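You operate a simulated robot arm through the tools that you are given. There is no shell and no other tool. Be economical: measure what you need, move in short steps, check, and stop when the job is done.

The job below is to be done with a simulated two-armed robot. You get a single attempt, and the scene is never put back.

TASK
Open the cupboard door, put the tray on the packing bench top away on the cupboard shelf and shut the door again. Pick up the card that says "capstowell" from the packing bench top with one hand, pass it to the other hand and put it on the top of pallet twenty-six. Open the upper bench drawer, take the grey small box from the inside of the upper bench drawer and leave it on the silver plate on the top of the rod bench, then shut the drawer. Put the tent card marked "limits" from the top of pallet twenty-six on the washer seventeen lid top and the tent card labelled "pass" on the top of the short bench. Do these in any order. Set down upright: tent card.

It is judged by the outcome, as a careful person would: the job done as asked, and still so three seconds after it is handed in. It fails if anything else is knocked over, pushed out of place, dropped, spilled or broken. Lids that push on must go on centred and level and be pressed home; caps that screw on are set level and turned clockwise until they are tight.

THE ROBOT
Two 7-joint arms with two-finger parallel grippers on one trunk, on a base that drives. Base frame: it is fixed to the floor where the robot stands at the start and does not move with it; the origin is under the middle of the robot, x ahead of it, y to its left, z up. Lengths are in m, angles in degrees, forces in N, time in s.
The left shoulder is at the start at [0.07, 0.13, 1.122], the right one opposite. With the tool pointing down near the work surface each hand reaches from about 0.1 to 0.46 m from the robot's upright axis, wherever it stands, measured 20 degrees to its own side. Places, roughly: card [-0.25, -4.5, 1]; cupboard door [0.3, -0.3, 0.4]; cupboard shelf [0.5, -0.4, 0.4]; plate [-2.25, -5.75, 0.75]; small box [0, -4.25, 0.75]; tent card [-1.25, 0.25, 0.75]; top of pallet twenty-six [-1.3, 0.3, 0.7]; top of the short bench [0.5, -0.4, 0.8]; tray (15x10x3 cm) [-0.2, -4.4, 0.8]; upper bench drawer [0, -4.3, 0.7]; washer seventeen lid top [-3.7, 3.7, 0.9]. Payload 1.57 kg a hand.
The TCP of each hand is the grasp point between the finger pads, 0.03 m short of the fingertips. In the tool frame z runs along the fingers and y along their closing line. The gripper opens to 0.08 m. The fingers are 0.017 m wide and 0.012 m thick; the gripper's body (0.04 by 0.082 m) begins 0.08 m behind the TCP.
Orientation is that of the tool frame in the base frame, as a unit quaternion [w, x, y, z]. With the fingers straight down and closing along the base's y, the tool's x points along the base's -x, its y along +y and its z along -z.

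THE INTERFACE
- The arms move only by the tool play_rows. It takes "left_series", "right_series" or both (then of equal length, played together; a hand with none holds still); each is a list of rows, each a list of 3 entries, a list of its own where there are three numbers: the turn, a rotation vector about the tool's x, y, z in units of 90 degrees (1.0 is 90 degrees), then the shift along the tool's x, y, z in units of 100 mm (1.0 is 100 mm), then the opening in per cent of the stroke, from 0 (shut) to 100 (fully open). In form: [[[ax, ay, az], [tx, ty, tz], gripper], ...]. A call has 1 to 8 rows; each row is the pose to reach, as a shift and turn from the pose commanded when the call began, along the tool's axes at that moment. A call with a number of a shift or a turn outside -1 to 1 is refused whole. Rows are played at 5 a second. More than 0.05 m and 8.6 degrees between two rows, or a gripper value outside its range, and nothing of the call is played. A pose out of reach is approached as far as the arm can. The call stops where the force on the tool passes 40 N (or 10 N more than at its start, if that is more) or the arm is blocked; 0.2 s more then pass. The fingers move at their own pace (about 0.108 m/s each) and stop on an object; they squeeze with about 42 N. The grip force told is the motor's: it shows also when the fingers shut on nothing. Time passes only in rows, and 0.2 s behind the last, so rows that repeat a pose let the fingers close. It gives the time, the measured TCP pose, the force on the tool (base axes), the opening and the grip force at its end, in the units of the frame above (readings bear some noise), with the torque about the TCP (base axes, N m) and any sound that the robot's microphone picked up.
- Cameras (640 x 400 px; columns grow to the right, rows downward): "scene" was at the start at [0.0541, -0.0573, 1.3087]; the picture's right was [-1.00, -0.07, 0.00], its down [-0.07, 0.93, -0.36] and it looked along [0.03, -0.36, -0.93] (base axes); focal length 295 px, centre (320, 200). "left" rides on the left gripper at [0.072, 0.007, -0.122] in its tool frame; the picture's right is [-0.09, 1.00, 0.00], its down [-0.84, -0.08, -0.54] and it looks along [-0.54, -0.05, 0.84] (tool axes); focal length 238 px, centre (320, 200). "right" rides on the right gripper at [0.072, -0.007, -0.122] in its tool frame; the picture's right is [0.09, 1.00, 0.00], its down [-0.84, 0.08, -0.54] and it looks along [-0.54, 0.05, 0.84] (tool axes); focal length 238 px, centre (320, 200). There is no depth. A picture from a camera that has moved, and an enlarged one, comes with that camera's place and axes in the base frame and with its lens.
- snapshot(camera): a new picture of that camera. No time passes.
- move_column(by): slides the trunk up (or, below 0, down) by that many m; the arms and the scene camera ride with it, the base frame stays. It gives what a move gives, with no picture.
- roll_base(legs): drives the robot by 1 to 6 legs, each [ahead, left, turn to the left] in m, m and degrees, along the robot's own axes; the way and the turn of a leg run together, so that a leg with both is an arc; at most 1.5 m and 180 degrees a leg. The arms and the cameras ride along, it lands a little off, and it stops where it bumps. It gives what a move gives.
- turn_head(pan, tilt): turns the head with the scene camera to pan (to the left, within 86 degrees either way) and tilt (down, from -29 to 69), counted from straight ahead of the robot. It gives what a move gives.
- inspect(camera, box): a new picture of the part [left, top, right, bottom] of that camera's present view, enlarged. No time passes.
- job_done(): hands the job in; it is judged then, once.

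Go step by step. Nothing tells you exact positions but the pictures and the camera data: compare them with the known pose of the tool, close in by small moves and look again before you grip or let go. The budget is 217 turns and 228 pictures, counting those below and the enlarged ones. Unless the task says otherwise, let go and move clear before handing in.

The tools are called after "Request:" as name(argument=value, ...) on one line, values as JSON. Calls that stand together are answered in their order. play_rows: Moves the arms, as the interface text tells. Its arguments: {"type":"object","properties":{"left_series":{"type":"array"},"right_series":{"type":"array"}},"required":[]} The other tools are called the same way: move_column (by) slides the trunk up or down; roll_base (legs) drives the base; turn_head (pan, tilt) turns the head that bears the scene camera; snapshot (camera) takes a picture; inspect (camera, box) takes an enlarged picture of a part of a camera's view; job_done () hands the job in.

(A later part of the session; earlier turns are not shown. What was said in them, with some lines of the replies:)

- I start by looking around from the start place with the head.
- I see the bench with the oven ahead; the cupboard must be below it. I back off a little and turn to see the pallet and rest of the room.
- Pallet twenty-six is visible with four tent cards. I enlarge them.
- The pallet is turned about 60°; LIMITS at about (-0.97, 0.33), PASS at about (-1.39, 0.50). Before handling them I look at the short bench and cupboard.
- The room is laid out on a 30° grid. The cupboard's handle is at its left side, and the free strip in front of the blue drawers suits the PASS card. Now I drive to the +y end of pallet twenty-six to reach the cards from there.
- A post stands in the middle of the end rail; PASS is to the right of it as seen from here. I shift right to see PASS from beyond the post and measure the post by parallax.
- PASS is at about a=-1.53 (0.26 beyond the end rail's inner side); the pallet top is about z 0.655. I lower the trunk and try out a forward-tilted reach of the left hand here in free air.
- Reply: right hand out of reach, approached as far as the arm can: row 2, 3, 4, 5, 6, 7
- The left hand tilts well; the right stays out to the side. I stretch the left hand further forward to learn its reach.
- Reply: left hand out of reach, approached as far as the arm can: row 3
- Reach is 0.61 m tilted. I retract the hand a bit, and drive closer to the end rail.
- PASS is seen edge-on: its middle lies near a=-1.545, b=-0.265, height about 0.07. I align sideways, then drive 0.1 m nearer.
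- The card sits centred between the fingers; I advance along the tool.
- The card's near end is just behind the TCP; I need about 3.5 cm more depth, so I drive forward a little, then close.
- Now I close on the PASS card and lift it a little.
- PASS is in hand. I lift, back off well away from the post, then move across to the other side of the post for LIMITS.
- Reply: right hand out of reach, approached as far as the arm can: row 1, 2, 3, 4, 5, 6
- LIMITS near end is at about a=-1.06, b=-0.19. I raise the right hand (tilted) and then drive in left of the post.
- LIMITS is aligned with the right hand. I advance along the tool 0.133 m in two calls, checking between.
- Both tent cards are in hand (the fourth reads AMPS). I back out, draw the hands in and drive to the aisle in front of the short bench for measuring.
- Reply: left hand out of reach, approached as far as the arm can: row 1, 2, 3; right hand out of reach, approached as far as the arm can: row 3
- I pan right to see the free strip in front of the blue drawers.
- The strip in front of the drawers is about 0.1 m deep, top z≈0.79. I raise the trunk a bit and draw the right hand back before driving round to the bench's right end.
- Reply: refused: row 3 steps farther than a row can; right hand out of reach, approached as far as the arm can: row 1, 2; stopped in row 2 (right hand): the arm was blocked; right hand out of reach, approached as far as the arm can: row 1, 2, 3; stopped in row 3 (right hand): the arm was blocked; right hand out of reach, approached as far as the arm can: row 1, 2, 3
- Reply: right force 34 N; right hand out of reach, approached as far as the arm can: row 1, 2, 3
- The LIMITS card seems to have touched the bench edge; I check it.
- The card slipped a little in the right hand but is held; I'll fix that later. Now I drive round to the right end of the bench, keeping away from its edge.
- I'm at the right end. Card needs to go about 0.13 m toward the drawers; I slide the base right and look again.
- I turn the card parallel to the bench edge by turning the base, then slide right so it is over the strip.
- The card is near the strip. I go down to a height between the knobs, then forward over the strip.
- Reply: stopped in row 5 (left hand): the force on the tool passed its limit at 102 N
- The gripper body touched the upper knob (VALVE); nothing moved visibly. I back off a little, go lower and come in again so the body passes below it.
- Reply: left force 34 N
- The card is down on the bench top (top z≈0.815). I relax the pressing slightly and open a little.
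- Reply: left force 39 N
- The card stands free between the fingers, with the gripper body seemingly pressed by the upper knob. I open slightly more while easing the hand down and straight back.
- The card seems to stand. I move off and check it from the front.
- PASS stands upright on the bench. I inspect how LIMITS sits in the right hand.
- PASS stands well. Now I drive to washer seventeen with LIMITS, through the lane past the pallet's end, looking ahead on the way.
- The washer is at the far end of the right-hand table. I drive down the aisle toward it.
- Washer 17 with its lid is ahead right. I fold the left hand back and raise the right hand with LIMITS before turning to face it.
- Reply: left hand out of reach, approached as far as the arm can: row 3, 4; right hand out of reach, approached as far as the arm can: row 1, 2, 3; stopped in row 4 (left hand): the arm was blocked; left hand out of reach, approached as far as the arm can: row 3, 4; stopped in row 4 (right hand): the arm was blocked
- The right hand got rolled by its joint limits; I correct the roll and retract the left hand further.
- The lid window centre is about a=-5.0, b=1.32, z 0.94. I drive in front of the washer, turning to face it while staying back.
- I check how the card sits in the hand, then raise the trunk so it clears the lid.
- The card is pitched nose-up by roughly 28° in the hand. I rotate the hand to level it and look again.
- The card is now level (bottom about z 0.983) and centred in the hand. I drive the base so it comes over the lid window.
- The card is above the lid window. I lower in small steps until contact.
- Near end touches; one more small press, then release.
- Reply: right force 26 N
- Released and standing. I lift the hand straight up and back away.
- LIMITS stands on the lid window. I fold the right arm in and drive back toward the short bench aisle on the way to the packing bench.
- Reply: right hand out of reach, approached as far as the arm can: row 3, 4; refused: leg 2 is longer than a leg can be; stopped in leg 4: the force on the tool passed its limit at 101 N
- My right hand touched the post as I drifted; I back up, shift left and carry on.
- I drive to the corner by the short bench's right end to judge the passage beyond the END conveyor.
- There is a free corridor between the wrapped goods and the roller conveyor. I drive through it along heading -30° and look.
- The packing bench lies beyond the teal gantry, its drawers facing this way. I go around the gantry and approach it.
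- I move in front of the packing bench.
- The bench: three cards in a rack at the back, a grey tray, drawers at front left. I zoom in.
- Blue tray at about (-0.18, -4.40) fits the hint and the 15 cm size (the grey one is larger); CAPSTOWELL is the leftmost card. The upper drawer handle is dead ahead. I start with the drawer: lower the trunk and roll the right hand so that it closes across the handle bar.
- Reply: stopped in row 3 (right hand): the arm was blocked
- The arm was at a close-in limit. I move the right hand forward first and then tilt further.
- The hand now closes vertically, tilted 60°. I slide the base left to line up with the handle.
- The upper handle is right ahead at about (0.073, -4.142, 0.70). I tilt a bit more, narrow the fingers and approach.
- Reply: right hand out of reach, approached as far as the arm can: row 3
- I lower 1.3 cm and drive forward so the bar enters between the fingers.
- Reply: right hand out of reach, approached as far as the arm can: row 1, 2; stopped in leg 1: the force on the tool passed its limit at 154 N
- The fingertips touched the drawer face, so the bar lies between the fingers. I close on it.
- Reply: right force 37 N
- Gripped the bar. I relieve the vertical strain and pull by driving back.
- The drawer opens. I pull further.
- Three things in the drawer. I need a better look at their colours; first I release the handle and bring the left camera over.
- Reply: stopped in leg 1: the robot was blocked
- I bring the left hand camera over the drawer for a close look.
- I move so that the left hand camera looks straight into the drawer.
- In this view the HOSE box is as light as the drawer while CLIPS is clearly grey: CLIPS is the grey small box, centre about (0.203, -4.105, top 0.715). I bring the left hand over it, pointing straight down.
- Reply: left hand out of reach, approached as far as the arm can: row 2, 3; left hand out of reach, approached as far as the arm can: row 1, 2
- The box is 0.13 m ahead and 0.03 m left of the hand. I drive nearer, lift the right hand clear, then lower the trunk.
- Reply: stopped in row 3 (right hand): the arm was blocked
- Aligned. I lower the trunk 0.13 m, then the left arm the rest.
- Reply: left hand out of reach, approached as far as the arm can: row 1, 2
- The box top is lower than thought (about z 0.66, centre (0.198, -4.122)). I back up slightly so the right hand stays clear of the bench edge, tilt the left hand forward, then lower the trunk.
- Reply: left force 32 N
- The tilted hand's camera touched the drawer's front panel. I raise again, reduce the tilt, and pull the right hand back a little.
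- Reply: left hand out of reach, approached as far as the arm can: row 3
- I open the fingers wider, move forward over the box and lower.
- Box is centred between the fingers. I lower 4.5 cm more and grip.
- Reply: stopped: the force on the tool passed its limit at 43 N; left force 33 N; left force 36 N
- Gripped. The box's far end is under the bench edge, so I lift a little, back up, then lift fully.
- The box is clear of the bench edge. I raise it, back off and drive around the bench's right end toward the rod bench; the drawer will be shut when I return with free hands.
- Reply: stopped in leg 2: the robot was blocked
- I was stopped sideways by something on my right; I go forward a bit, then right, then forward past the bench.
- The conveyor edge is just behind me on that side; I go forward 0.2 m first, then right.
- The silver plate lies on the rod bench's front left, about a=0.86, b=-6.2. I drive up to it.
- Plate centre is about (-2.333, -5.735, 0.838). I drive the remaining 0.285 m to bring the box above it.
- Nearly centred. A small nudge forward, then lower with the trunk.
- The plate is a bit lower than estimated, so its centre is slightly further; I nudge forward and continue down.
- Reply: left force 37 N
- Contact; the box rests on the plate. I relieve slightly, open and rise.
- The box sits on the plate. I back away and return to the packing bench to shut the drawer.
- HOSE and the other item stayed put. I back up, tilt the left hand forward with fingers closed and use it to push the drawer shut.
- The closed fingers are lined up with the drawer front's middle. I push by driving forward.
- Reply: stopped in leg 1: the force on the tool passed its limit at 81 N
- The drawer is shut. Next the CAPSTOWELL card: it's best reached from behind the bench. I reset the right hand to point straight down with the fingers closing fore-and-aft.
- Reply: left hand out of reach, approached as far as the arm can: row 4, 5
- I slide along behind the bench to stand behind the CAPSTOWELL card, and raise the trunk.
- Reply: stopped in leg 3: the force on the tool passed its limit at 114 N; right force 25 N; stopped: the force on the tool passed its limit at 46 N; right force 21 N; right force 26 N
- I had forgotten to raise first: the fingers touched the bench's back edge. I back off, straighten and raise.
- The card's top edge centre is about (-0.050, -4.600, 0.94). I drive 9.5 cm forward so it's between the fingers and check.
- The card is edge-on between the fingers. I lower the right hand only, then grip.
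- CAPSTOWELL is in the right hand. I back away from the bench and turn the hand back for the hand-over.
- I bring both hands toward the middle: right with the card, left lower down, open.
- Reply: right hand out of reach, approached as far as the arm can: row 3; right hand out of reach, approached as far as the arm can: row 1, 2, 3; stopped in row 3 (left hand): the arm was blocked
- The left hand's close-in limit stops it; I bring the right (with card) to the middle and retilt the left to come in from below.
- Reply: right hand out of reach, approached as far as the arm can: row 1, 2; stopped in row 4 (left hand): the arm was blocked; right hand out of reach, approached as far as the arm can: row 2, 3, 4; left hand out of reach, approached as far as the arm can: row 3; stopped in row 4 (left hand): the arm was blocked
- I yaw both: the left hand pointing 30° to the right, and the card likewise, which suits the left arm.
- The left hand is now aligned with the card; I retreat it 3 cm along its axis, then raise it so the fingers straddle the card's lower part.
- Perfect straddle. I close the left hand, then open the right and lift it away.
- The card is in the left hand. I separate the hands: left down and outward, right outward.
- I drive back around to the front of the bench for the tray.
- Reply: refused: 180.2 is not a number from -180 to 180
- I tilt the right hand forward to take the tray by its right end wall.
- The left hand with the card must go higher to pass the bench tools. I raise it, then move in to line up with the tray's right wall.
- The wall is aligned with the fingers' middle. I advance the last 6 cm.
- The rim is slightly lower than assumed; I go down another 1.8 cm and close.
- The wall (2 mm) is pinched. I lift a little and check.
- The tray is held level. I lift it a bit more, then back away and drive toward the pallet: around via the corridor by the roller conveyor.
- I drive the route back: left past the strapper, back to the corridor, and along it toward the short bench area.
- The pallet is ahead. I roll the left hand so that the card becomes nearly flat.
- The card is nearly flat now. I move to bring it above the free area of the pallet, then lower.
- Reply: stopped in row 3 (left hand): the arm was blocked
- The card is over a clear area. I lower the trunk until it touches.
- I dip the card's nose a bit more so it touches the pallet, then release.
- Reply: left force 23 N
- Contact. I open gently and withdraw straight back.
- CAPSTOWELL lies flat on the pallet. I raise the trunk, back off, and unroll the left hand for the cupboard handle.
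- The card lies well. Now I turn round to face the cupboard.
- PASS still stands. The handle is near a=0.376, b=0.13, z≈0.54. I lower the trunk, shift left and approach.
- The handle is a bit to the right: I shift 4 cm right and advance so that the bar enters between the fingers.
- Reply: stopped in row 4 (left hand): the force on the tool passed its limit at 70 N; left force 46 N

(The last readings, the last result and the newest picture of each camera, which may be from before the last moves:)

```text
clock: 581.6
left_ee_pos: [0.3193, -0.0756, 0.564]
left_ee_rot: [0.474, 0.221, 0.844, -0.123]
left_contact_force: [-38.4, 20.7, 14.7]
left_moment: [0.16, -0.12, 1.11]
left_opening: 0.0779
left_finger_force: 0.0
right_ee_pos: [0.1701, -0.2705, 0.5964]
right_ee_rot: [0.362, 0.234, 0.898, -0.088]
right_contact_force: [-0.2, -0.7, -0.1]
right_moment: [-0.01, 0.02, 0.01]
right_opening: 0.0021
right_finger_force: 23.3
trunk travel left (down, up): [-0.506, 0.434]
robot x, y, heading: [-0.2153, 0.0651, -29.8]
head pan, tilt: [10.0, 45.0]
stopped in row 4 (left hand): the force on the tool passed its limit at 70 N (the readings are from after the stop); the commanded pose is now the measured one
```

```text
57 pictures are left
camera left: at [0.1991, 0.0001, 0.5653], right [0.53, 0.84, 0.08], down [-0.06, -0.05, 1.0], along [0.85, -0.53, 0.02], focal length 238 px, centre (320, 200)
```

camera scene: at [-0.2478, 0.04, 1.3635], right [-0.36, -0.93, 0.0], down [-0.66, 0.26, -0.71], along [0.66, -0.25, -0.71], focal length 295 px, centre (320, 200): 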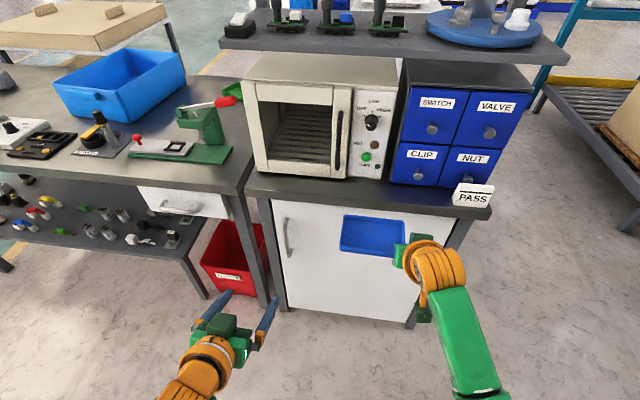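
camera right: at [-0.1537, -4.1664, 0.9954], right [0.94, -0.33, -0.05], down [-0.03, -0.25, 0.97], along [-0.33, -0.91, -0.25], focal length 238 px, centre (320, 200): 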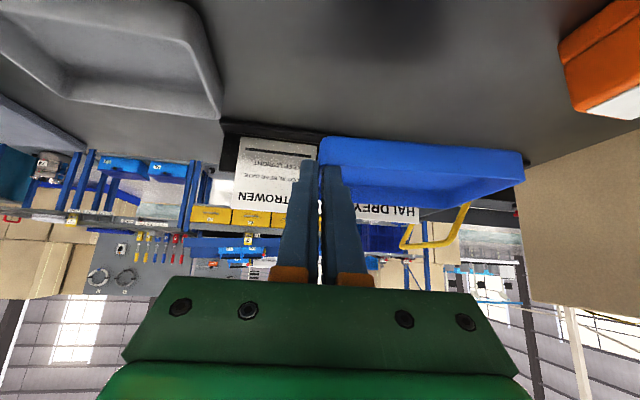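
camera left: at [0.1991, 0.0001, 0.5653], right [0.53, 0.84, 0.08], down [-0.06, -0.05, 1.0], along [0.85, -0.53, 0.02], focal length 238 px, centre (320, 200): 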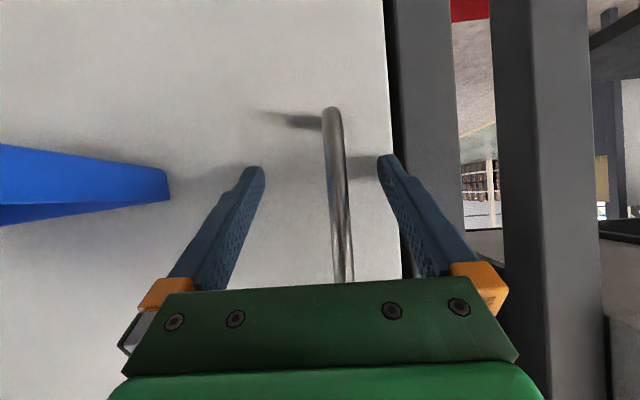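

Tips touch the door, the bar is between the fingers. I close on it.

Request:
play_rows(left_series=[[[0, 0, 0], [0.02, 0, -0.05], 40], [[0, 0, 0], [0.02, 0.05, -0.05], 0], [[0, 0, 0], [0.02, 0.05, -0.05], 0], [[0, 0, 0], [0.02, 0.05, -0.05], 0]])

Request:
roll_base(legs=[[-0.1, -0.13, 13]])

Request:
snapshot(camera="left")

```text
clock: 582.6
left_ee_pos: [0.3236, -0.0664, 0.5609]
left_ee_rot: [0.472, 0.22, 0.844, -0.124]
left_contact_force: [-10.1, 32.9, 3.0]
left_moment: [0.65, 0.42, 0.02]
left_opening: 0.0118
left_finger_force: 29.6
right_ee_pos: [0.1768, -0.2677, 0.5918]
right_ee_rot: [0.357, 0.232, 0.9, -0.089]
right_contact_force: [1.4, 0.1, -0.7]
right_moment: [-0.04, 0.04, 0.01]
right_opening: 0.002
right_finger_force: 24.2
trunk travel left (down, up): [-0.506, 0.434]
robot x, y, heading: [-0.2123, 0.0643, -29.7]
head pan, tilt: [10.0, 45.0]
```

```text
clock: 584.1
left_ee_pos: [0.1976, -0.0282, 0.5609]
left_ee_rot: [0.482, 0.125, 0.864, -0.071]
left_contact_force: [-0.3, 1.2, 5.1]
left_moment: [-0.22, -0.61, -0.02]
left_opening: 0.0114
left_finger_force: 29.2
right_ee_pos: [0.1012, -0.2564, 0.5896]
right_ee_rot: [0.364, 0.131, 0.921, -0.046]
right_contact_force: [-0.1, -0.3, -1.2]
right_moment: [-0.03, 0.01, -0.02]
right_opening: 0.0022
right_finger_force: 23.5
trunk travel left (down, up): [-0.506, 0.434]
robot x, y, heading: [-0.352, -0.0147, -16.6]
head pan, tilt: [10.0, 45.0]
```

```text
56 pictures are left
camera left: at [0.0651, 0.0183, 0.5622], right [0.33, 0.94, 0.08], down [-0.04, -0.07, 1.0], along [0.94, -0.33, 0.02], focal length 238 px, centre (320, 200)
```

left: 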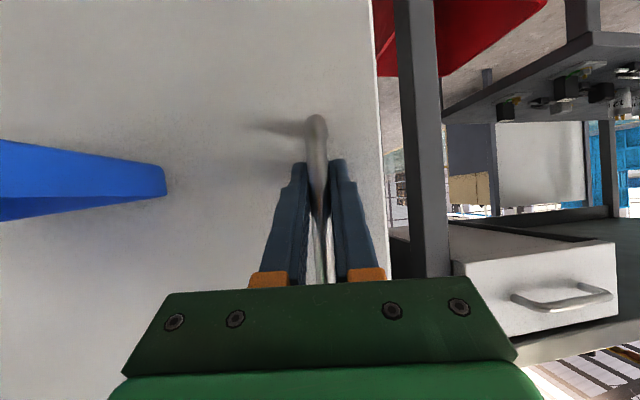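

The door swings open smoothly with the base arc. I continue the arc.

Request:
roll_base(legs=[[-0.142, -0.202, 20], [-0.142, -0.202, 20]])

Request:
turn_head(pan=0, tilt=50)

Request:
snapshot(camera="scene")

```text
clock: 585.6
left_ee_pos: [0.0663, -0.0258, 0.5604]
left_ee_rot: [0.489, 0.023, 0.872, -0.017]
left_contact_force: [-0.2, -3.1, -1.8]
left_moment: [0.38, 0.84, -0.03]
left_opening: 0.0116
left_finger_force: 29.3
right_ee_pos: [0.0257, -0.2668, 0.5885]
right_ee_rot: [0.365, 0.021, 0.931, -0.003]
right_contact_force: [1.1, -0.2, -1.1]
right_moment: [-0.05, 0.02, 0.01]
right_opening: 0.0018
right_finger_force: 23.4
trunk travel left (down, up): [-0.506, 0.434]
robot x, y, heading: [-0.4707, -0.1429, -3.2]
head pan, tilt: [10.0, 45.0]
stopped in leg 1: the force on the tool passed its limit at 42 N (the readings are from after the stop); the commanded pose is now the measured one
```

```text
clock: 586.3
left_ee_pos: [0.0667, -0.0268, 0.5603]
left_ee_rot: [0.489, 0.023, 0.872, -0.018]
left_contact_force: [1.0, -4.7, -3.3]
left_moment: [0.33, 0.64, -0.04]
left_opening: 0.0119
left_finger_force: 29.6
right_ee_pos: [0.0257, -0.266, 0.5877]
right_ee_rot: [0.365, 0.021, 0.931, -0.002]
right_contact_force: [0.6, 0.1, -0.8]
right_moment: [-0.02, 0.01, 0.0]
right_opening: 0.0021
right_finger_force: 23.7
trunk travel left (down, up): [-0.506, 0.434]
robot x, y, heading: [-0.473, -0.1368, -3.4]
head pan, tilt: [0.0, 50.0]
```

```text
55 pictures are left
camera scene: at [-0.3466, -0.1492, 1.0764], right [-0.05, -1.0, 0.0], down [-0.77, 0.04, -0.64], along [0.64, -0.03, -0.77], focal length 295 px, centre (320, 200)
```

scene: 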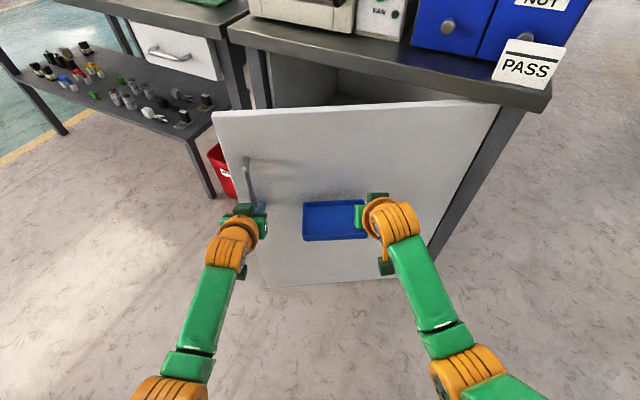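

I refine the hinge estimate from the handle path and continue the arc in 15° steps.

Request:
roll_base(legs=[[-0.082, -0.162, 15], [-0.082, -0.162, 15], [-0.082, -0.162, 15]])

Request:
snapshot(camera="scene")

```text
clock: 588.8
left_ee_pos: [-0.1367, -0.0999, 0.561]
left_ee_rot: [0.479, -0.182, 0.853, 0.102]
left_contact_force: [-2.5, 3.6, 1.2]
left_moment: [0.0, 0.33, 0.03]
left_opening: 0.0119
left_finger_force: 28.8
right_ee_pos: [-0.0632, -0.3362, 0.5887]
right_ee_rot: [0.357, -0.197, 0.91, 0.082]
right_contact_force: [-0.1, -0.5, -0.4]
right_moment: [-0.01, -0.01, 0.02]
right_opening: 0.002
right_finger_force: 24.2
trunk travel left (down, up): [-0.506, 0.434]
robot x, y, heading: [-0.5696, -0.4521, 24.0]
head pan, tilt: [0.0, 50.0]
stopped in leg 2: the force on the tool passed its limit at 42 N (the readings are from after the stop); the commanded pose is now the measured one
```

```text
54 pictures are left
camera scene: at [-0.4501, -0.4007, 1.0766], right [0.41, -0.91, 0.0], down [-0.7, -0.31, -0.64], along [0.59, 0.26, -0.77], focal length 295 px, centre (320, 200)
```

scene: 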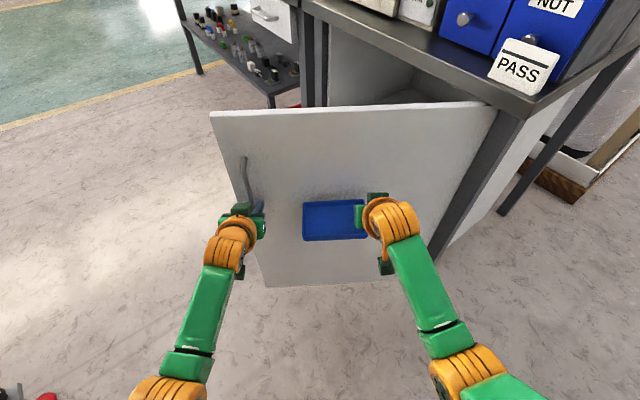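

Request:
roll_base(legs=[[-0.082, -0.162, 15]])

Request:
roll_base(legs=[[-0.082, -0.162, 15]])

Request:
snapshot(camera="scene")

```text
clock: 590.3
left_ee_pos: [-0.2305, -0.1783, 0.5615]
left_ee_rot: [0.462, -0.293, 0.821, 0.161]
left_contact_force: [-23.5, 23.0, 1.5]
left_moment: [0.1, 0.37, -0.05]
left_opening: 0.0119
left_finger_force: 29.1
right_ee_pos: [-0.0992, -0.3882, 0.5909]
right_ee_rot: [0.345, -0.314, 0.876, 0.125]
right_contact_force: [-0.6, -0.1, 0.3]
right_moment: [-0.05, -0.04, 0.0]
right_opening: 0.0021
right_finger_force: 23.5
trunk travel left (down, up): [-0.506, 0.434]
robot x, y, heading: [-0.5548, -0.6305, 38.6]
head pan, tilt: [0.0, 50.0]
```

```text
clock: 591.8
left_ee_pos: [-0.3035, -0.2787, 0.5617]
left_ee_rot: [0.435, -0.401, 0.774, 0.224]
left_contact_force: [-16.8, 9.2, 1.2]
left_moment: [-0.08, 0.19, 0.0]
left_opening: 0.012
left_finger_force: 29.1
right_ee_pos: [-0.1187, -0.4473, 0.5895]
right_ee_rot: [0.323, -0.429, 0.826, 0.172]
right_contact_force: [-0.1, -0.3, -0.7]
right_moment: [-0.01, -0.01, 0.01]
right_opening: 0.0021
right_finger_force: 23.9
trunk travel left (down, up): [-0.506, 0.434]
robot x, y, heading: [-0.49, -0.8003, 54.3]
head pan, tilt: [0.0, 50.0]
```

```text
53 pictures are left
camera scene: at [-0.4219, -0.6976, 1.0767], right [0.81, -0.58, 0.0], down [-0.44, -0.62, -0.64], along [0.38, 0.52, -0.77], focal length 295 px, centre (320, 200)
```

scene: 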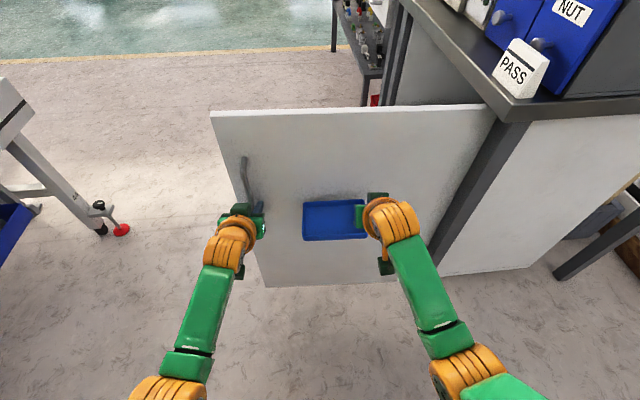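

The door is at about 90°. One more step, then I release and back off.

Request:
roll_base(legs=[[-0.066, -0.13, 12]])

Request:
play_rows(left_series=[[[0, 0, 0], [0, 0, 0], 50], [[0, 0, 0], [0, 0, 0], 100], [[0, 0, 0], [0, 0, 0], 100], [[0, 0, 0], [0.15, 0, -0.25], 100], [[0, 0, 0], [0.3, 0, -0.5], 100]])

Request:
roll_base(legs=[[-0.22, 0, 0]])

Request:
snapshot(camera="scene")

```text
clock: 593.3
left_ee_pos: [-0.3389, -0.3714, 0.5604]
left_ee_rot: [0.406, -0.479, 0.729, 0.272]
left_contact_force: [-4.1, 1.7, 2.0]
left_moment: [-0.06, -0.33, 0.07]
left_opening: 0.0122
left_finger_force: 29.3
right_ee_pos: [-0.1199, -0.5003, 0.5887]
right_ee_rot: [0.303, -0.511, 0.778, 0.204]
right_contact_force: [-0.1, 0.1, -1.0]
right_moment: [0.0, -0.06, -0.06]
right_opening: 0.0025
right_finger_force: 24.1
trunk travel left (down, up): [-0.506, 0.434]
robot x, y, heading: [-0.4155, -0.9256, 66.3]
head pan, tilt: [0.0, 50.0]
stopped in leg 1: the force on the tool passed its limit at 42 N (the readings are from after the stop); the commanded pose is now the measured one
```

```text
clock: 594.5
left_ee_pos: [-0.3623, -0.4246, 0.5603]
left_ee_rot: [0.407, -0.478, 0.73, 0.271]
left_contact_force: [-0.6, -0.5, 0.1]
left_moment: [0.0, -0.02, -0.02]
left_opening: 0.0802
left_finger_force: 0.1
right_ee_pos: [-0.1193, -0.501, 0.5886]
right_ee_rot: [0.303, -0.512, 0.777, 0.206]
right_contact_force: [0.0, -0.1, -0.4]
right_moment: [0.0, -0.03, -0.01]
right_opening: 0.0021
right_finger_force: 23.7
trunk travel left (down, up): [-0.506, 0.434]
robot x, y, heading: [-0.414, -0.9206, 66.2]
head pan, tilt: [0.0, 50.0]
```

```text
clock: 596.1
left_ee_pos: [-0.4487, -0.6249, 0.5606]
left_ee_rot: [0.407, -0.477, 0.73, 0.271]
left_contact_force: [-0.8, -0.5, -0.1]
left_moment: [0.01, 0.01, -0.03]
left_opening: 0.0801
left_finger_force: 0.1
right_ee_pos: [-0.2069, -0.7, 0.5883]
right_ee_rot: [0.303, -0.51, 0.779, 0.205]
right_contact_force: [-0.2, -0.5, -0.7]
right_moment: [-0.02, -0.04, 0.01]
right_opening: 0.0022
right_finger_force: 23.7
trunk travel left (down, up): [-0.506, 0.434]
robot x, y, heading: [-0.5055, -1.1224, 66.1]
head pan, tilt: [0.0, 50.0]
```

```text
52 pictures are left
camera scene: at [-0.4526, -1.0071, 1.0766], right [0.91, -0.41, 0.0], down [-0.31, -0.7, -0.64], along [0.26, 0.59, -0.77], focal length 295 px, centre (320, 200)
```

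scene: 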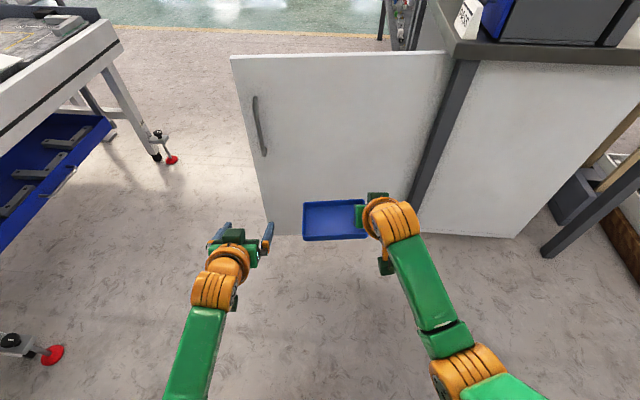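

The door stands open at about 100°. I drive around its free edge to the front of the cupboard.

Request:
roll_base(legs=[[0.1, 0, -6], [0, 0.62, 0], [1.05, 0, 0]])

Request:
roll_base(legs=[[0, 0, -90]])

Request:
turn_head(pan=0, tilt=45)

Request:
snapshot(camera="scene")

Request:
snapshot(camera="left")

```text
clock: 605.4
left_ee_pos: [-0.362, 0.6783, 0.5599]
left_ee_rot: [0.418, -0.446, 0.75, 0.253]
left_contact_force: [1.0, 0.4, -0.6]
left_moment: [0.0, -0.01, 0.02]
left_opening: 0.0799
left_finger_force: 0.0
right_ee_pos: [-0.1267, 0.5826, 0.5886]
right_ee_rot: [0.312, -0.476, 0.8, 0.191]
right_contact_force: [-0.3, 0.3, -0.9]
right_moment: [-0.07, -0.09, 0.01]
right_opening: 0.002
right_finger_force: 23.9
trunk travel left (down, up): [-0.506, 0.434]
robot x, y, heading: [-0.4611, 0.1877, 61.2]
head pan, tilt: [0.0, 50.0]
```

```text
clock: 609.5
left_ee_pos: [0.0334, 0.0951, 0.5604]
left_ee_rot: [0.475, 0.212, 0.846, -0.115]
left_contact_force: [-0.1, -0.3, -0.1]
left_moment: [-0.05, -0.01, 0.0]
left_opening: 0.0801
left_finger_force: 0.0
right_ee_pos: [-0.0607, -0.1411, 0.588]
right_ee_rot: [0.357, 0.224, 0.903, -0.083]
right_contact_force: [0.7, 0.0, -1.0]
right_moment: [-0.01, 0.01, 0.01]
right_opening: 0.0021
right_finger_force: 23.9
trunk travel left (down, up): [-0.506, 0.434]
robot x, y, heading: [-0.4618, 0.1932, -28.2]
head pan, tilt: [0.0, 50.0]
```

```text
clock: 610.2
left_ee_pos: [0.032, 0.095, 0.5614]
left_ee_rot: [0.476, 0.211, 0.846, -0.113]
left_contact_force: [-0.3, 0.5, -0.1]
left_moment: [-0.01, -0.01, 0.04]
left_opening: 0.0801
left_finger_force: 0.0
right_ee_pos: [-0.0611, -0.1408, 0.5879]
right_ee_rot: [0.356, 0.225, 0.903, -0.084]
right_contact_force: [-0.8, 0.2, 0.4]
right_moment: [-0.04, 0.05, -0.02]
right_opening: 0.0021
right_finger_force: 23.8
trunk travel left (down, up): [-0.506, 0.434]
robot x, y, heading: [-0.4604, 0.187, -28.4]
head pan, tilt: [0.0, 45.0]
```

```text
51 pictures are left
camera scene: at [-0.3427, 0.124, 1.0835], right [-0.47, -0.88, 0.0], down [-0.62, 0.34, -0.71], along [0.62, -0.34, -0.71], focal length 295 px, centre (320, 200)
```

scene: 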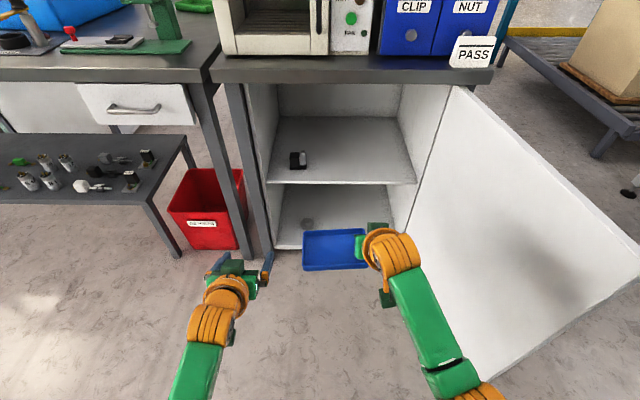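

```text
50 pictures are left
camera left: at [-0.0887, 0.1675, 0.5616], right [0.51, 0.86, 0.09], down [-0.06, -0.06, 1.0], along [0.86, -0.51, 0.02], focal length 238 px, centre (320, 200)
```

left: 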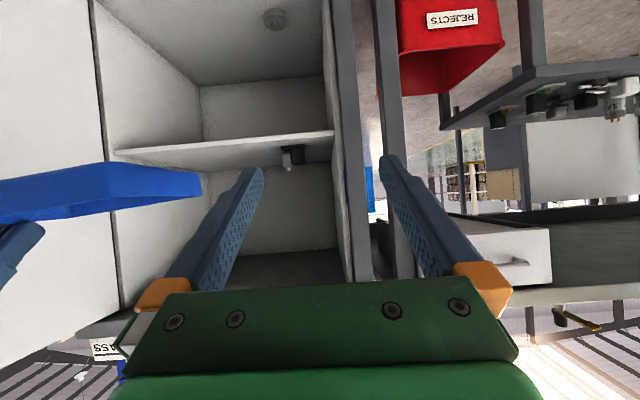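

I see the shelf at about z 0.44 with a small thing at its left front. I lower the trunk, shift right and move the tray in partway.

Request:
move_column(by=-0.08)

Request:
roll_base(legs=[[0, -0.045, -1.6], [0.3, 0, 0]])

Request:
snapshot(camera="scene")

Request:
snapshot(camera="right")

```text
clock: 611.4
left_ee_pos: [0.0336, 0.0957, 0.4807]
left_ee_rot: [0.475, 0.212, 0.847, -0.115]
left_contact_force: [-0.2, 0.0, -0.2]
left_moment: [0.0, 0.01, 0.0]
left_opening: 0.08
left_finger_force: 0.0
right_ee_pos: [-0.0603, -0.1398, 0.5085]
right_ee_rot: [0.357, 0.224, 0.903, -0.082]
right_contact_force: [-0.9, 0.0, -0.2]
right_moment: [-0.02, 0.01, 0.02]
right_opening: 0.002
right_finger_force: 23.7
trunk travel left (down, up): [-0.426, 0.514]
robot x, y, heading: [-0.459, 0.1908, -28.3]
head pan, tilt: [0.0, 45.0]
```

```text
clock: 614.0
left_ee_pos: [0.2731, -0.1125, 0.4795]
left_ee_rot: [0.474, 0.225, 0.843, -0.122]
left_contact_force: [0.7, -0.5, -0.7]
left_moment: [-0.05, 0.01, -0.02]
left_opening: 0.08
left_finger_force: 0.0
right_ee_pos: [0.1714, -0.3452, 0.5072]
right_ee_rot: [0.355, 0.239, 0.899, -0.09]
right_contact_force: [-0.8, -1.8, -0.8]
right_moment: [-0.04, 0.03, -0.01]
right_opening: 0.0018
right_finger_force: 23.5
trunk travel left (down, up): [-0.426, 0.514]
robot x, y, heading: [-0.2157, -0.0019, -30.2]
head pan, tilt: [0.0, 45.0]
```

```text
49 pictures are left
camera scene: at [-0.1009, -0.0722, 1.0034], right [-0.5, -0.86, 0.0], down [-0.61, 0.36, -0.71], along [0.61, -0.36, -0.71], focal length 295 px, centre (320, 200)
```

scene: 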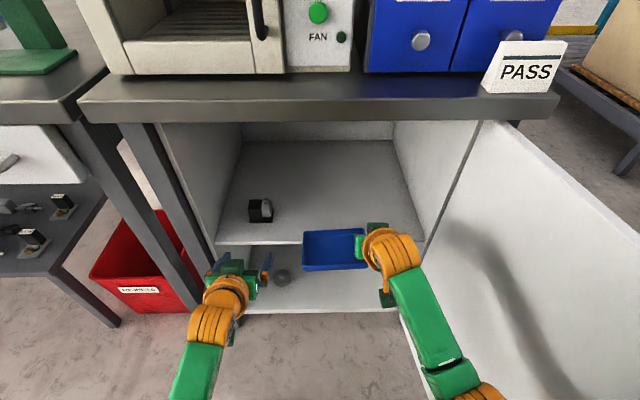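

```text
48 pictures are left
camera right: at [0.051, -0.2846, 0.5493], right [0.43, 0.9, -0.05], down [0.25, -0.06, 0.97], along [0.87, -0.43, -0.25], focal length 238 px, centre (320, 200)
```

right: 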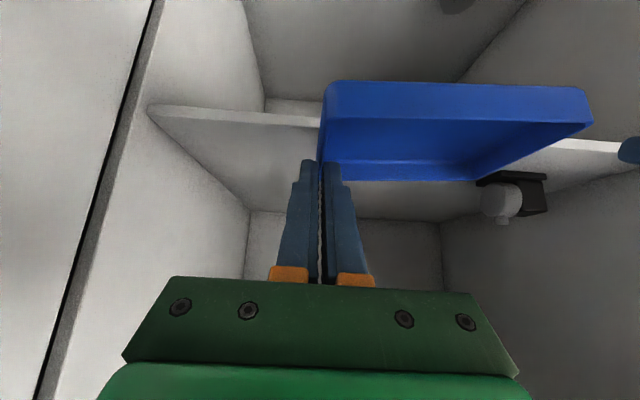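

Tray is over the shelf edge level, b is right. I draw the left hand back a bit, extend the right arm and drive in a little further.

Request:
play_rows(left_series=[[[0, 0, 0], [0.14, 0, -0.2], 60], [[0, 0, 0], [0.28, 0, -0.42], 30], [[0, 0, 0], [0.28, 0, -0.42], 0]], right_series=[[[0, 0, 0], [-0.2, 0, 0.19], 0], [[0, 0, 0], [-0.4, 0, 0.38], 0], [[0, 0, 0], [-0.58, 0, 0.55], 0]])

Request:
roll_base(legs=[[0.1, 0, 0]])

Request:
snapshot(camera="right")

Request:
snapshot(camera="scene")

```text
clock: 614.8
left_ee_pos: [0.2275, -0.0885, 0.4776]
left_ee_rot: [0.473, 0.224, 0.843, -0.121]
left_contact_force: [-0.3, -0.2, 0.4]
left_moment: [0.02, -0.01, -0.01]
left_opening: 0.0
left_finger_force: 21.0
right_ee_pos: [0.2432, -0.3842, 0.5058]
right_ee_rot: [0.355, 0.238, 0.9, -0.088]
right_contact_force: [-0.1, -0.2, -0.8]
right_moment: [-0.04, 0.01, -0.04]
right_opening: 0.0017
right_finger_force: 23.6
trunk travel left (down, up): [-0.426, 0.514]
robot x, y, heading: [-0.2124, -0.0041, -30.2]
head pan, tilt: [0.0, 45.0]
```

```text
clock: 615.9
left_ee_pos: [0.317, -0.1409, 0.4782]
left_ee_rot: [0.473, 0.225, 0.843, -0.122]
left_contact_force: [0.8, 1.3, -0.6]
left_moment: [0.01, -0.02, -0.02]
left_opening: 0.0
left_finger_force: 21.0
right_ee_pos: [0.3292, -0.4368, 0.505]
right_ee_rot: [0.354, 0.24, 0.9, -0.089]
right_contact_force: [0.5, 0.3, -1.1]
right_moment: [-0.06, -0.01, 0.0]
right_opening: 0.0022
right_finger_force: 24.0
trunk travel left (down, up): [-0.426, 0.514]
robot x, y, heading: [-0.1292, -0.0583, -30.1]
head pan, tilt: [0.0, 45.0]
```

```text
47 pictures are left
camera right: at [0.2076, -0.3759, 0.5462], right [0.43, 0.9, -0.05], down [0.25, -0.06, 0.97], along [0.87, -0.43, -0.25], focal length 238 px, centre (320, 200)
```

right: 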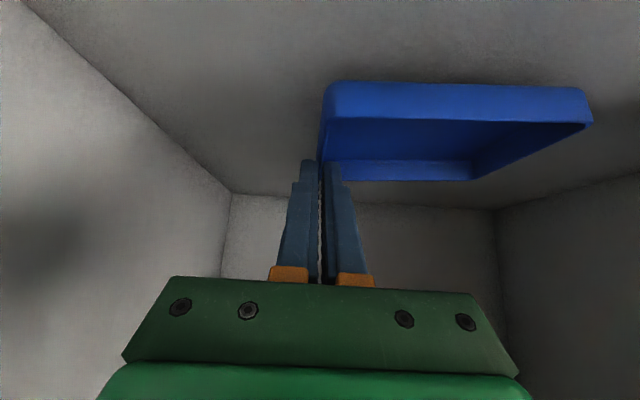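

```text
46 pictures are left
camera scene: at [-0.0134, -0.1235, 1.0034], right [-0.5, -0.86, 0.0], down [-0.61, 0.36, -0.71], along [0.61, -0.36, -0.71], focal length 295 px, centre (320, 200)
```

scene: 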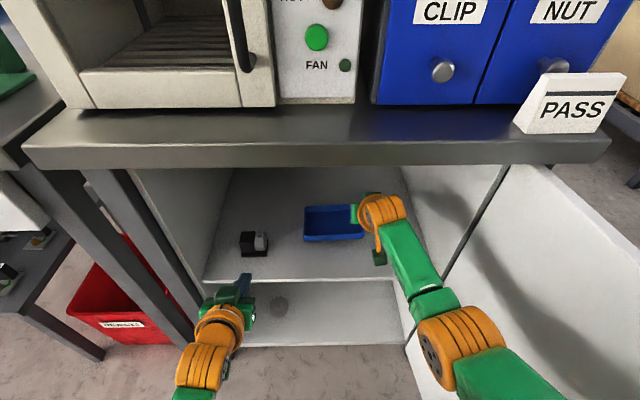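

The tray is over the shelf. I lower it with the right arm in small steps.

Request:
play_rows(right_series=[[[0, 0, 0], [0.14, 0, 0.15], 0], [[0, 0, 0], [0.27, 0, 0.29], 0], [[0, 0, 0], [0.27, 0, 0.29], 0]])

Request:
play_rows(right_series=[[[0, 0, 0], [0.035, 0, 0.037], 0], [[0, 0, 0], [0.07, 0, 0.073], 0], [[0, 0, 0], [0.07, 0, 0.073], 0]])

Request:
snapshot(camera="right")

```text
clock: 616.7
left_ee_pos: [0.315, -0.1404, 0.4809]
left_ee_rot: [0.474, 0.225, 0.842, -0.123]
left_contact_force: [-0.5, -0.1, 0.0]
left_moment: [0.02, 0.03, 0.0]
left_opening: 0.0003
left_finger_force: 20.7
right_ee_pos: [0.3284, -0.4353, 0.4693]
right_ee_rot: [0.359, 0.239, 0.898, -0.09]
right_contact_force: [3.2, -5.4, 16.1]
right_moment: [-0.28, -0.36, -0.03]
right_opening: 0.0023
right_finger_force: 23.9
trunk travel left (down, up): [-0.426, 0.514]
robot x, y, heading: [-0.1274, -0.0532, -30.3]
head pan, tilt: [0.0, 45.0]
```

```text
clock: 617.5
left_ee_pos: [0.3131, -0.1393, 0.4814]
left_ee_rot: [0.477, 0.225, 0.84, -0.124]
left_contact_force: [-1.2, -0.2, 0.6]
left_moment: [-0.03, -0.02, 0.0]
left_opening: 0.0
left_finger_force: 21.2
right_ee_pos: [0.3274, -0.4336, 0.4624]
right_ee_rot: [0.361, 0.239, 0.897, -0.091]
right_contact_force: [1.5, -2.6, 30.6]
right_moment: [-0.17, -0.11, -0.04]
right_opening: 0.0023
right_finger_force: 23.1
trunk travel left (down, up): [-0.426, 0.514]
robot x, y, heading: [-0.1316, -0.052, -30.5]
head pan, tilt: [0.0, 45.0]
```

```text
45 pictures are left
camera right: at [0.2058, -0.3729, 0.5021], right [0.43, 0.9, -0.05], down [0.24, -0.05, 0.97], along [0.87, -0.43, -0.23], focal length 238 px, centre (320, 200)
```

right: 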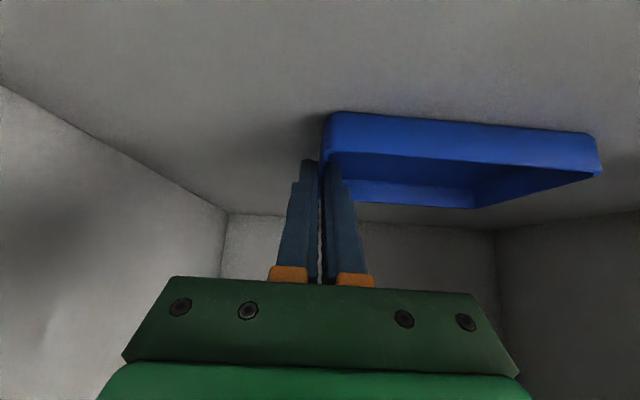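

It rests on the shelf. I release and withdraw.

Request:
play_rows(right_series=[[[0, 0, 0], [-0.05, 0, -0.05], 20], [[0, 0, 0], [-0.05, 0, -0.05], 35], [[0, 0, 0], [-0.05, 0, -0.05], 35], [[0, 0, 0], [-0.1, 0, -0.2], 35], [[0, 0, 0], [-0.15, 0, -0.4], 35], [[0, 0, 0], [-0.15, 0, -0.7], 35]])

Request:
roll_base(legs=[[-0.25, 0, 0]])

Request:
snapshot(camera="scene")

```text
clock: 618.9
left_ee_pos: [0.316, -0.1397, 0.4787]
left_ee_rot: [0.474, 0.226, 0.843, -0.122]
left_contact_force: [0.1, 0.7, 0.8]
left_moment: [-0.02, 0.0, 0.02]
left_opening: 0.0
left_finger_force: 21.1
right_ee_pos: [0.2957, -0.4159, 0.5168]
right_ee_rot: [0.354, 0.24, 0.899, -0.09]
right_contact_force: [-0.4, -0.1, 0.0]
right_moment: [-0.01, 0.0, -0.02]
right_opening: 0.0279
right_finger_force: 0.1
trunk travel left (down, up): [-0.426, 0.514]
robot x, y, heading: [-0.1257, -0.0586, -30.4]
head pan, tilt: [0.0, 45.0]
```

```text
clock: 620.7
left_ee_pos: [0.0996, -0.014, 0.4786]
left_ee_rot: [0.473, 0.225, 0.843, -0.122]
left_contact_force: [-1.0, 0.3, -0.2]
left_moment: [0.01, 0.03, -0.02]
left_opening: 0.0
left_finger_force: 21.9
right_ee_pos: [0.0793, -0.2907, 0.5167]
right_ee_rot: [0.354, 0.239, 0.9, -0.09]
right_contact_force: [-0.6, -0.4, -1.0]
right_moment: [-0.01, -0.04, -0.02]
right_opening: 0.0279
right_finger_force: 0.1
trunk travel left (down, up): [-0.426, 0.514]
robot x, y, heading: [-0.3395, 0.0727, -30.5]
head pan, tilt: [0.0, 45.0]
```

```text
44 pictures are left
camera scene: at [-0.2301, 0.003, 1.0036], right [-0.5, -0.86, 0.0], down [-0.61, 0.36, -0.71], along [0.61, -0.36, -0.71], focal length 295 px, centre (320, 200)
```

scene: 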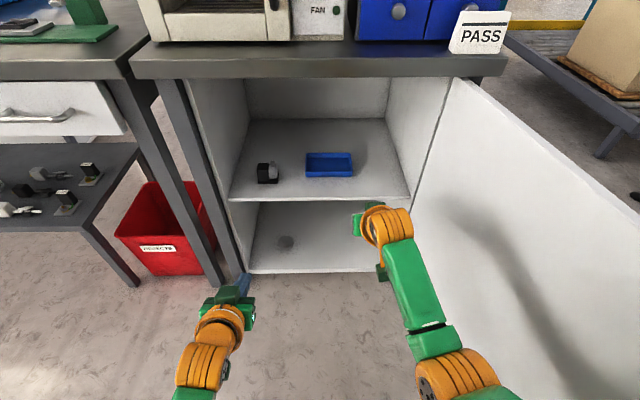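

The tray is on the shelf. To shut the door I go back around to its outside and push it with the same arc in reverse.

Request:
roll_base(legs=[[-0.2, 0, 0], [0, 0, 90], [-0.98, 0, 0], [0, -0.62, 0], [0, 0, 6.5]])

Request:
play_rows(left_series=[[[0, 0, 0], [-0.2, -0.2, 0.33], 0], [[0, 0, 0], [-0.4, -0.4, 0.66], 0], [[0, 0, 0], [-0.6, -0.5, 1], 0]], right_series=[[[0, 0, 0], [0.3, 0, -0.28], 0], [[0, 0, 0], [0.6, 0, -0.56], 0], [[0, 0, 0], [0.9, 0, -0.84], 0]])

Request:
snapshot(camera="scene")

```text
clock: 634.5
left_ee_pos: [-0.4072, -0.5262, 0.4776]
left_ee_rot: [0.404, -0.486, 0.724, 0.276]
left_contact_force: [1.2, 0.0, 0.6]
left_moment: [-0.03, 0.01, 0.01]
left_opening: 0.0
left_finger_force: 21.5
right_ee_pos: [-0.1311, -0.5087, 0.5163]
right_ee_rot: [0.301, -0.519, 0.773, 0.207]
right_contact_force: [0.8, -0.3, -0.5]
right_moment: [0.03, 0.01, -0.03]
right_opening: 0.0281
right_finger_force: 0.0
trunk travel left (down, up): [-0.426, 0.514]
robot x, y, heading: [-0.4311, -0.9793, 67.2]
head pan, tilt: [0.0, 45.0]
```

```text
clock: 635.3
left_ee_pos: [-0.3219, -0.432, 0.4723]
left_ee_rot: [0.398, -0.485, 0.725, 0.283]
left_contact_force: [-0.3, 0.4, 0.1]
left_moment: [-0.03, 0.0, 0.0]
left_opening: 0.0
left_finger_force: 21.1
right_ee_pos: [-0.1761, -0.6233, 0.5161]
right_ee_rot: [0.302, -0.519, 0.773, 0.207]
right_contact_force: [0.3, -0.2, 0.7]
right_moment: [0.01, 0.02, 0.0]
right_opening: 0.0
right_finger_force: 21.3
trunk travel left (down, up): [-0.426, 0.514]
robot x, y, heading: [-0.4302, -0.9778, 67.1]
head pan, tilt: [0.0, 45.0]
```

```text
43 pictures are left
camera scene: at [-0.3817, -0.8575, 1.0035], right [0.92, -0.39, 0.0], down [-0.27, -0.65, -0.71], along [0.27, 0.65, -0.71], focal length 295 px, centre (320, 200)
```

scene: 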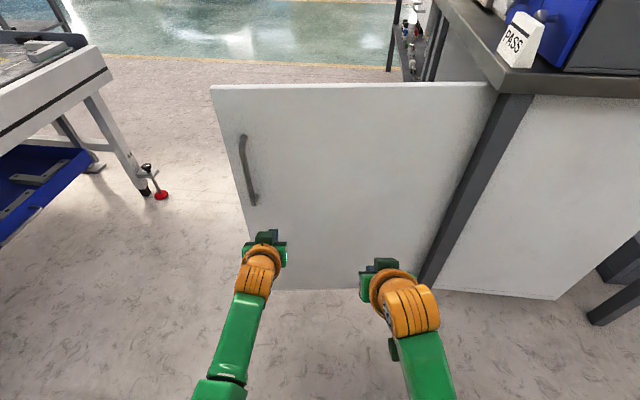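

The fist is just in front of the door below its handle. I drive up and push with the reverse arc.

Request:
roll_base(legs=[[0.06, 0, 0], [0.086, 0.162, -15], [0.086, 0.162, -15]])

Request:
snapshot(camera="scene")

```text
clock: 638.5
left_ee_pos: [-0.1858, -0.1761, 0.4745]
left_ee_rot: [0.46, -0.281, 0.825, 0.169]
left_contact_force: [0.4, -0.3, -1.0]
left_moment: [0.01, -0.03, 0.02]
left_opening: 0.0
left_finger_force: 21.5
right_ee_pos: [-0.1535, -0.4129, 0.517]
right_ee_rot: [0.344, -0.301, 0.881, 0.123]
right_contact_force: [0.0, 0.2, 0.5]
right_moment: [0.03, 0.02, -0.02]
right_opening: 0.0
right_finger_force: 21.3
trunk travel left (down, up): [-0.426, 0.514]
robot x, y, heading: [-0.5513, -0.5934, 37.4]
head pan, tilt: [0.0, 45.0]
```

```text
42 pictures are left
camera scene: at [-0.449, -0.5134, 1.0035], right [0.61, -0.8, 0.0], down [-0.56, -0.43, -0.71], along [0.56, 0.43, -0.71], focal length 295 px, centre (320, 200)
```

scene: 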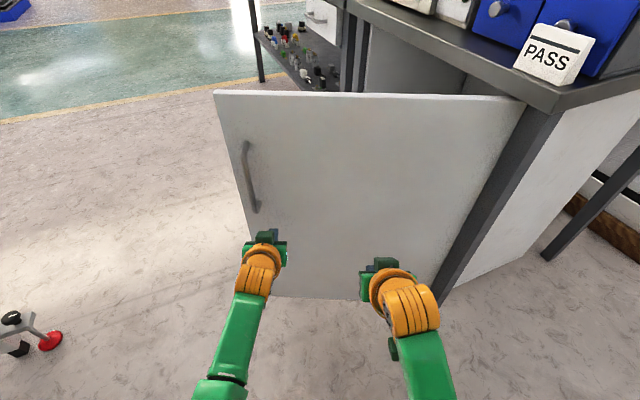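

It follows. I continue.

Request:
roll_base(legs=[[0.086, 0.162, -15], [0.086, 0.162, -15], [0.086, 0.162, -15]])

Request:
snapshot(camera="scene")

```text
clock: 642.3
left_ee_pos: [0.1325, -0.0416, 0.4739]
left_ee_rot: [0.489, 0.06, 0.87, -0.02]
left_contact_force: [0.2, -0.2, 0.5]
left_moment: [-0.05, 0.01, -0.02]
left_opening: 0.0
left_finger_force: 21.7
right_ee_pos: [-0.0166, -0.2315, 0.5161]
right_ee_rot: [0.365, 0.063, 0.929, -0.02]
right_contact_force: [-1.4, -0.1, -0.6]
right_moment: [-0.01, -0.01, -0.05]
right_opening: 0.0001
right_finger_force: 21.0
trunk travel left (down, up): [-0.426, 0.514]
robot x, y, heading: [-0.4259, -0.0752, -8.4]
head pan, tilt: [0.0, 45.0]
```

```text
41 pictures are left
camera scene: at [-0.294, -0.0912, 1.0035], right [-0.14, -0.99, 0.0], down [-0.7, 0.1, -0.71], along [0.7, -0.1, -0.71], focal length 295 px, centre (320, 200)
```

scene: 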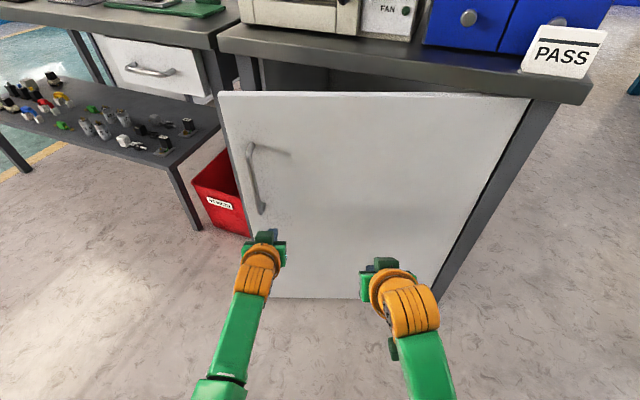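

Request:
roll_base(legs=[[0.086, 0.162, -15], [0.05, 0.075, -7]])

Request:
snapshot(camera="scene")

```text
clock: 644.5
left_ee_pos: [0.3046, -0.0723, 0.474]
left_ee_rot: [0.476, 0.226, 0.842, -0.113]
left_contact_force: [0.4, -0.2, 0.0]
left_moment: [-0.02, 0.01, 0.01]
left_opening: 0.0
left_finger_force: 21.0
right_ee_pos: [0.097, -0.1945, 0.5152]
right_ee_rot: [0.354, 0.239, 0.9, -0.089]
right_contact_force: [-0.5, 0.3, -0.1]
right_moment: [-0.01, 0.01, 0.0]
right_opening: 0.0001
right_finger_force: 21.6
trunk travel left (down, up): [-0.426, 0.514]
robot x, y, heading: [-0.2243, 0.1057, -30.5]
head pan, tilt: [0.0, 45.0]
```

```text
40 pictures are left
camera scene: at [-0.1076, 0.0406, 1.0035], right [-0.5, -0.86, 0.0], down [-0.61, 0.36, -0.71], along [0.61, -0.36, -0.71], focal length 295 px, centre (320, 200)
```

scene: 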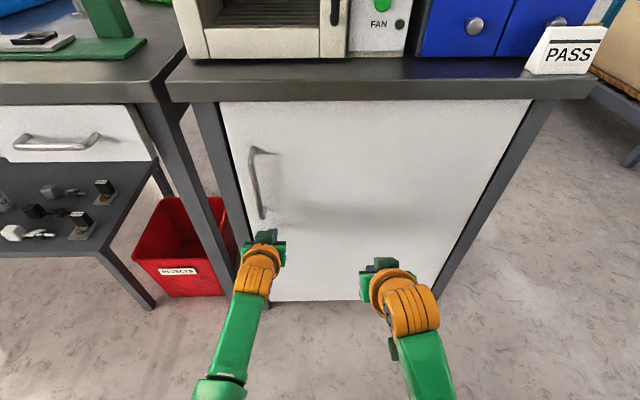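

Almost shut; a last straight push until it resists.

Request:
roll_base(legs=[[0.06, 0, 0]])

Request:
roll_base(legs=[[-0.25, 0, 0]])

Request:
move_column(by=0.3)

Request:
snapshot(camera="scene")

```text
clock: 645.3
left_ee_pos: [0.318, -0.0768, 0.4736]
left_ee_rot: [0.474, 0.225, 0.844, -0.11]
left_contact_force: [-29.1, 13.1, 11.6]
left_moment: [-0.03, 0.0, -0.07]
left_opening: 0.0
left_finger_force: 21.2
right_ee_pos: [0.1102, -0.2014, 0.5191]
right_ee_rot: [0.359, 0.239, 0.898, -0.09]
right_contact_force: [-0.5, -0.2, -0.7]
right_moment: [0.0, -0.01, 0.0]
right_opening: 0.0
right_finger_force: 21.8
trunk travel left (down, up): [-0.426, 0.514]
robot x, y, heading: [-0.2049, 0.0967, -30.3]
head pan, tilt: [0.0, 45.0]
stopped in leg 1: the force on the tool passed its limit at 304 N (the readings are from after the stop); the commanded pose is now the measured one
```

```text
clock: 647.2
left_ee_pos: [0.1027, 0.0471, 0.4695]
left_ee_rot: [0.471, 0.225, 0.846, -0.109]
left_contact_force: [0.8, -0.8, -0.6]
left_moment: [-0.01, 0.01, -0.03]
left_opening: 0.0
left_finger_force: 21.0
right_ee_pos: [-0.1034, -0.0768, 0.5158]
right_ee_rot: [0.355, 0.238, 0.9, -0.089]
right_contact_force: [0.3, 0.2, -0.4]
right_moment: [-0.03, 0.01, 0.02]
right_opening: 0.0
right_finger_force: 21.3
trunk travel left (down, up): [-0.426, 0.514]
robot x, y, heading: [-0.4185, 0.2214, -29.9]
head pan, tilt: [0.0, 45.0]
```

```text
clock: 650.2
left_ee_pos: [0.1038, 0.0475, 0.7703]
left_ee_rot: [0.47, 0.226, 0.846, -0.11]
left_contact_force: [-0.1, -0.6, -0.2]
left_moment: [0.04, -0.03, 0.0]
left_opening: 0.0
left_finger_force: 21.2
right_ee_pos: [-0.1039, -0.0766, 0.8167]
right_ee_rot: [0.355, 0.238, 0.899, -0.089]
right_contact_force: [0.5, 0.2, 0.6]
right_moment: [-0.04, -0.02, 0.04]
right_opening: 0.0
right_finger_force: 21.5
trunk travel left (down, up): [-0.726, 0.214]
robot x, y, heading: [-0.4207, 0.2219, -30.1]
head pan, tilt: [0.0, 45.0]
```

```text
39 pictures are left
camera scene: at [-0.3084, 0.157, 1.3035], right [-0.5, -0.87, 0.0], down [-0.61, 0.35, -0.71], along [0.61, -0.35, -0.71], focal length 295 px, centre (320, 200)
```

scene: 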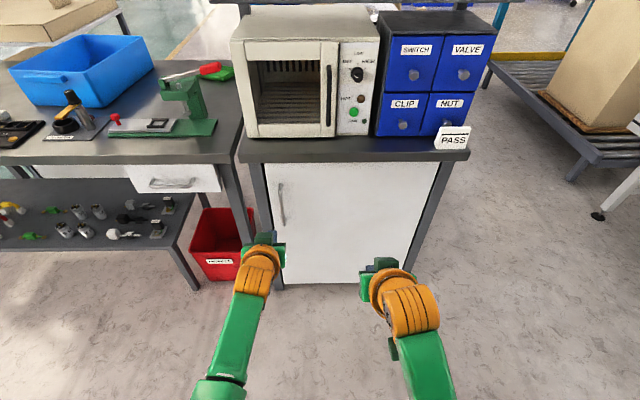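

Request:
inspect(camera="scene", box=[230, 110, 490, 300])

```text
2.11 times, centred on (360, 205) of scene
camera zoom: at [-0.3084, 0.157, 1.3035], right [-0.5, -0.87, 0.0], down [-0.61, 0.35, -0.71], along [0.61, -0.35, -0.71], focal length 622 px, centre (236, 190)
```

zoom: 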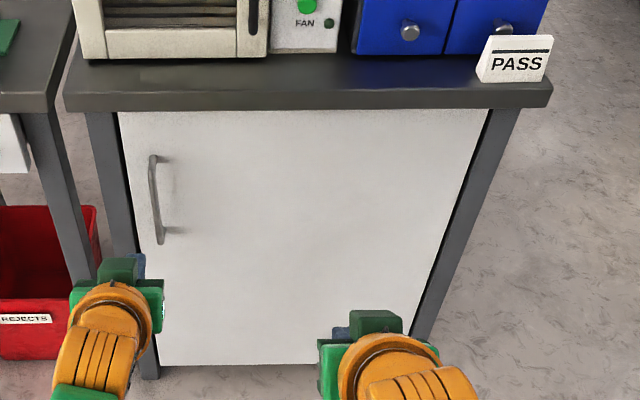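

The door is shut, PASS stands on the bench, the tray is on the shelf, the box is on the plate with the drawer shut, CAPSTOWELL is on pallet twenty-six and LIMITS is on the washer lid. I hand the job in.

Request:
job_done()

```text
The job is handed in.
```

I did all four tasks and handed the job in. Pictures after each placement showed every item where you asked, but I didn't go back to look at the washer or the rod bench at the end.

- **Tray:** the blue tray is on the cupboard shelf and the door is shut. There were two trays on the bench, and I took the blue one because it matched the 15 cm size and the given position.
- **"Capstowell" card:** the right hand picked it up and passed it to the left, which laid it flat on the top of pallet twenty-six, with its lettering face down.
- **Grey small box:** the box marked CLIPS is on the silver plate on the rod bench, and the upper bench drawer is shut. The HOSE box looked much lighter, so I took CLIPS to be the grey one.
- **Tent cards:** "limits" stands upright on the washer seventeen lid top. "Pass" stands upright on the top of the short bench, near its front right corner.

**Knocks on the way:** the arms touched a few things: a knob on the short bench's blue drawers, the post at pallet twenty-six, the bench edges and the drawer front. In the pictures I took afterwards nothing looked moved or damaged. The last push on the cupboard door was hard (304 N), but the door shows no damage.
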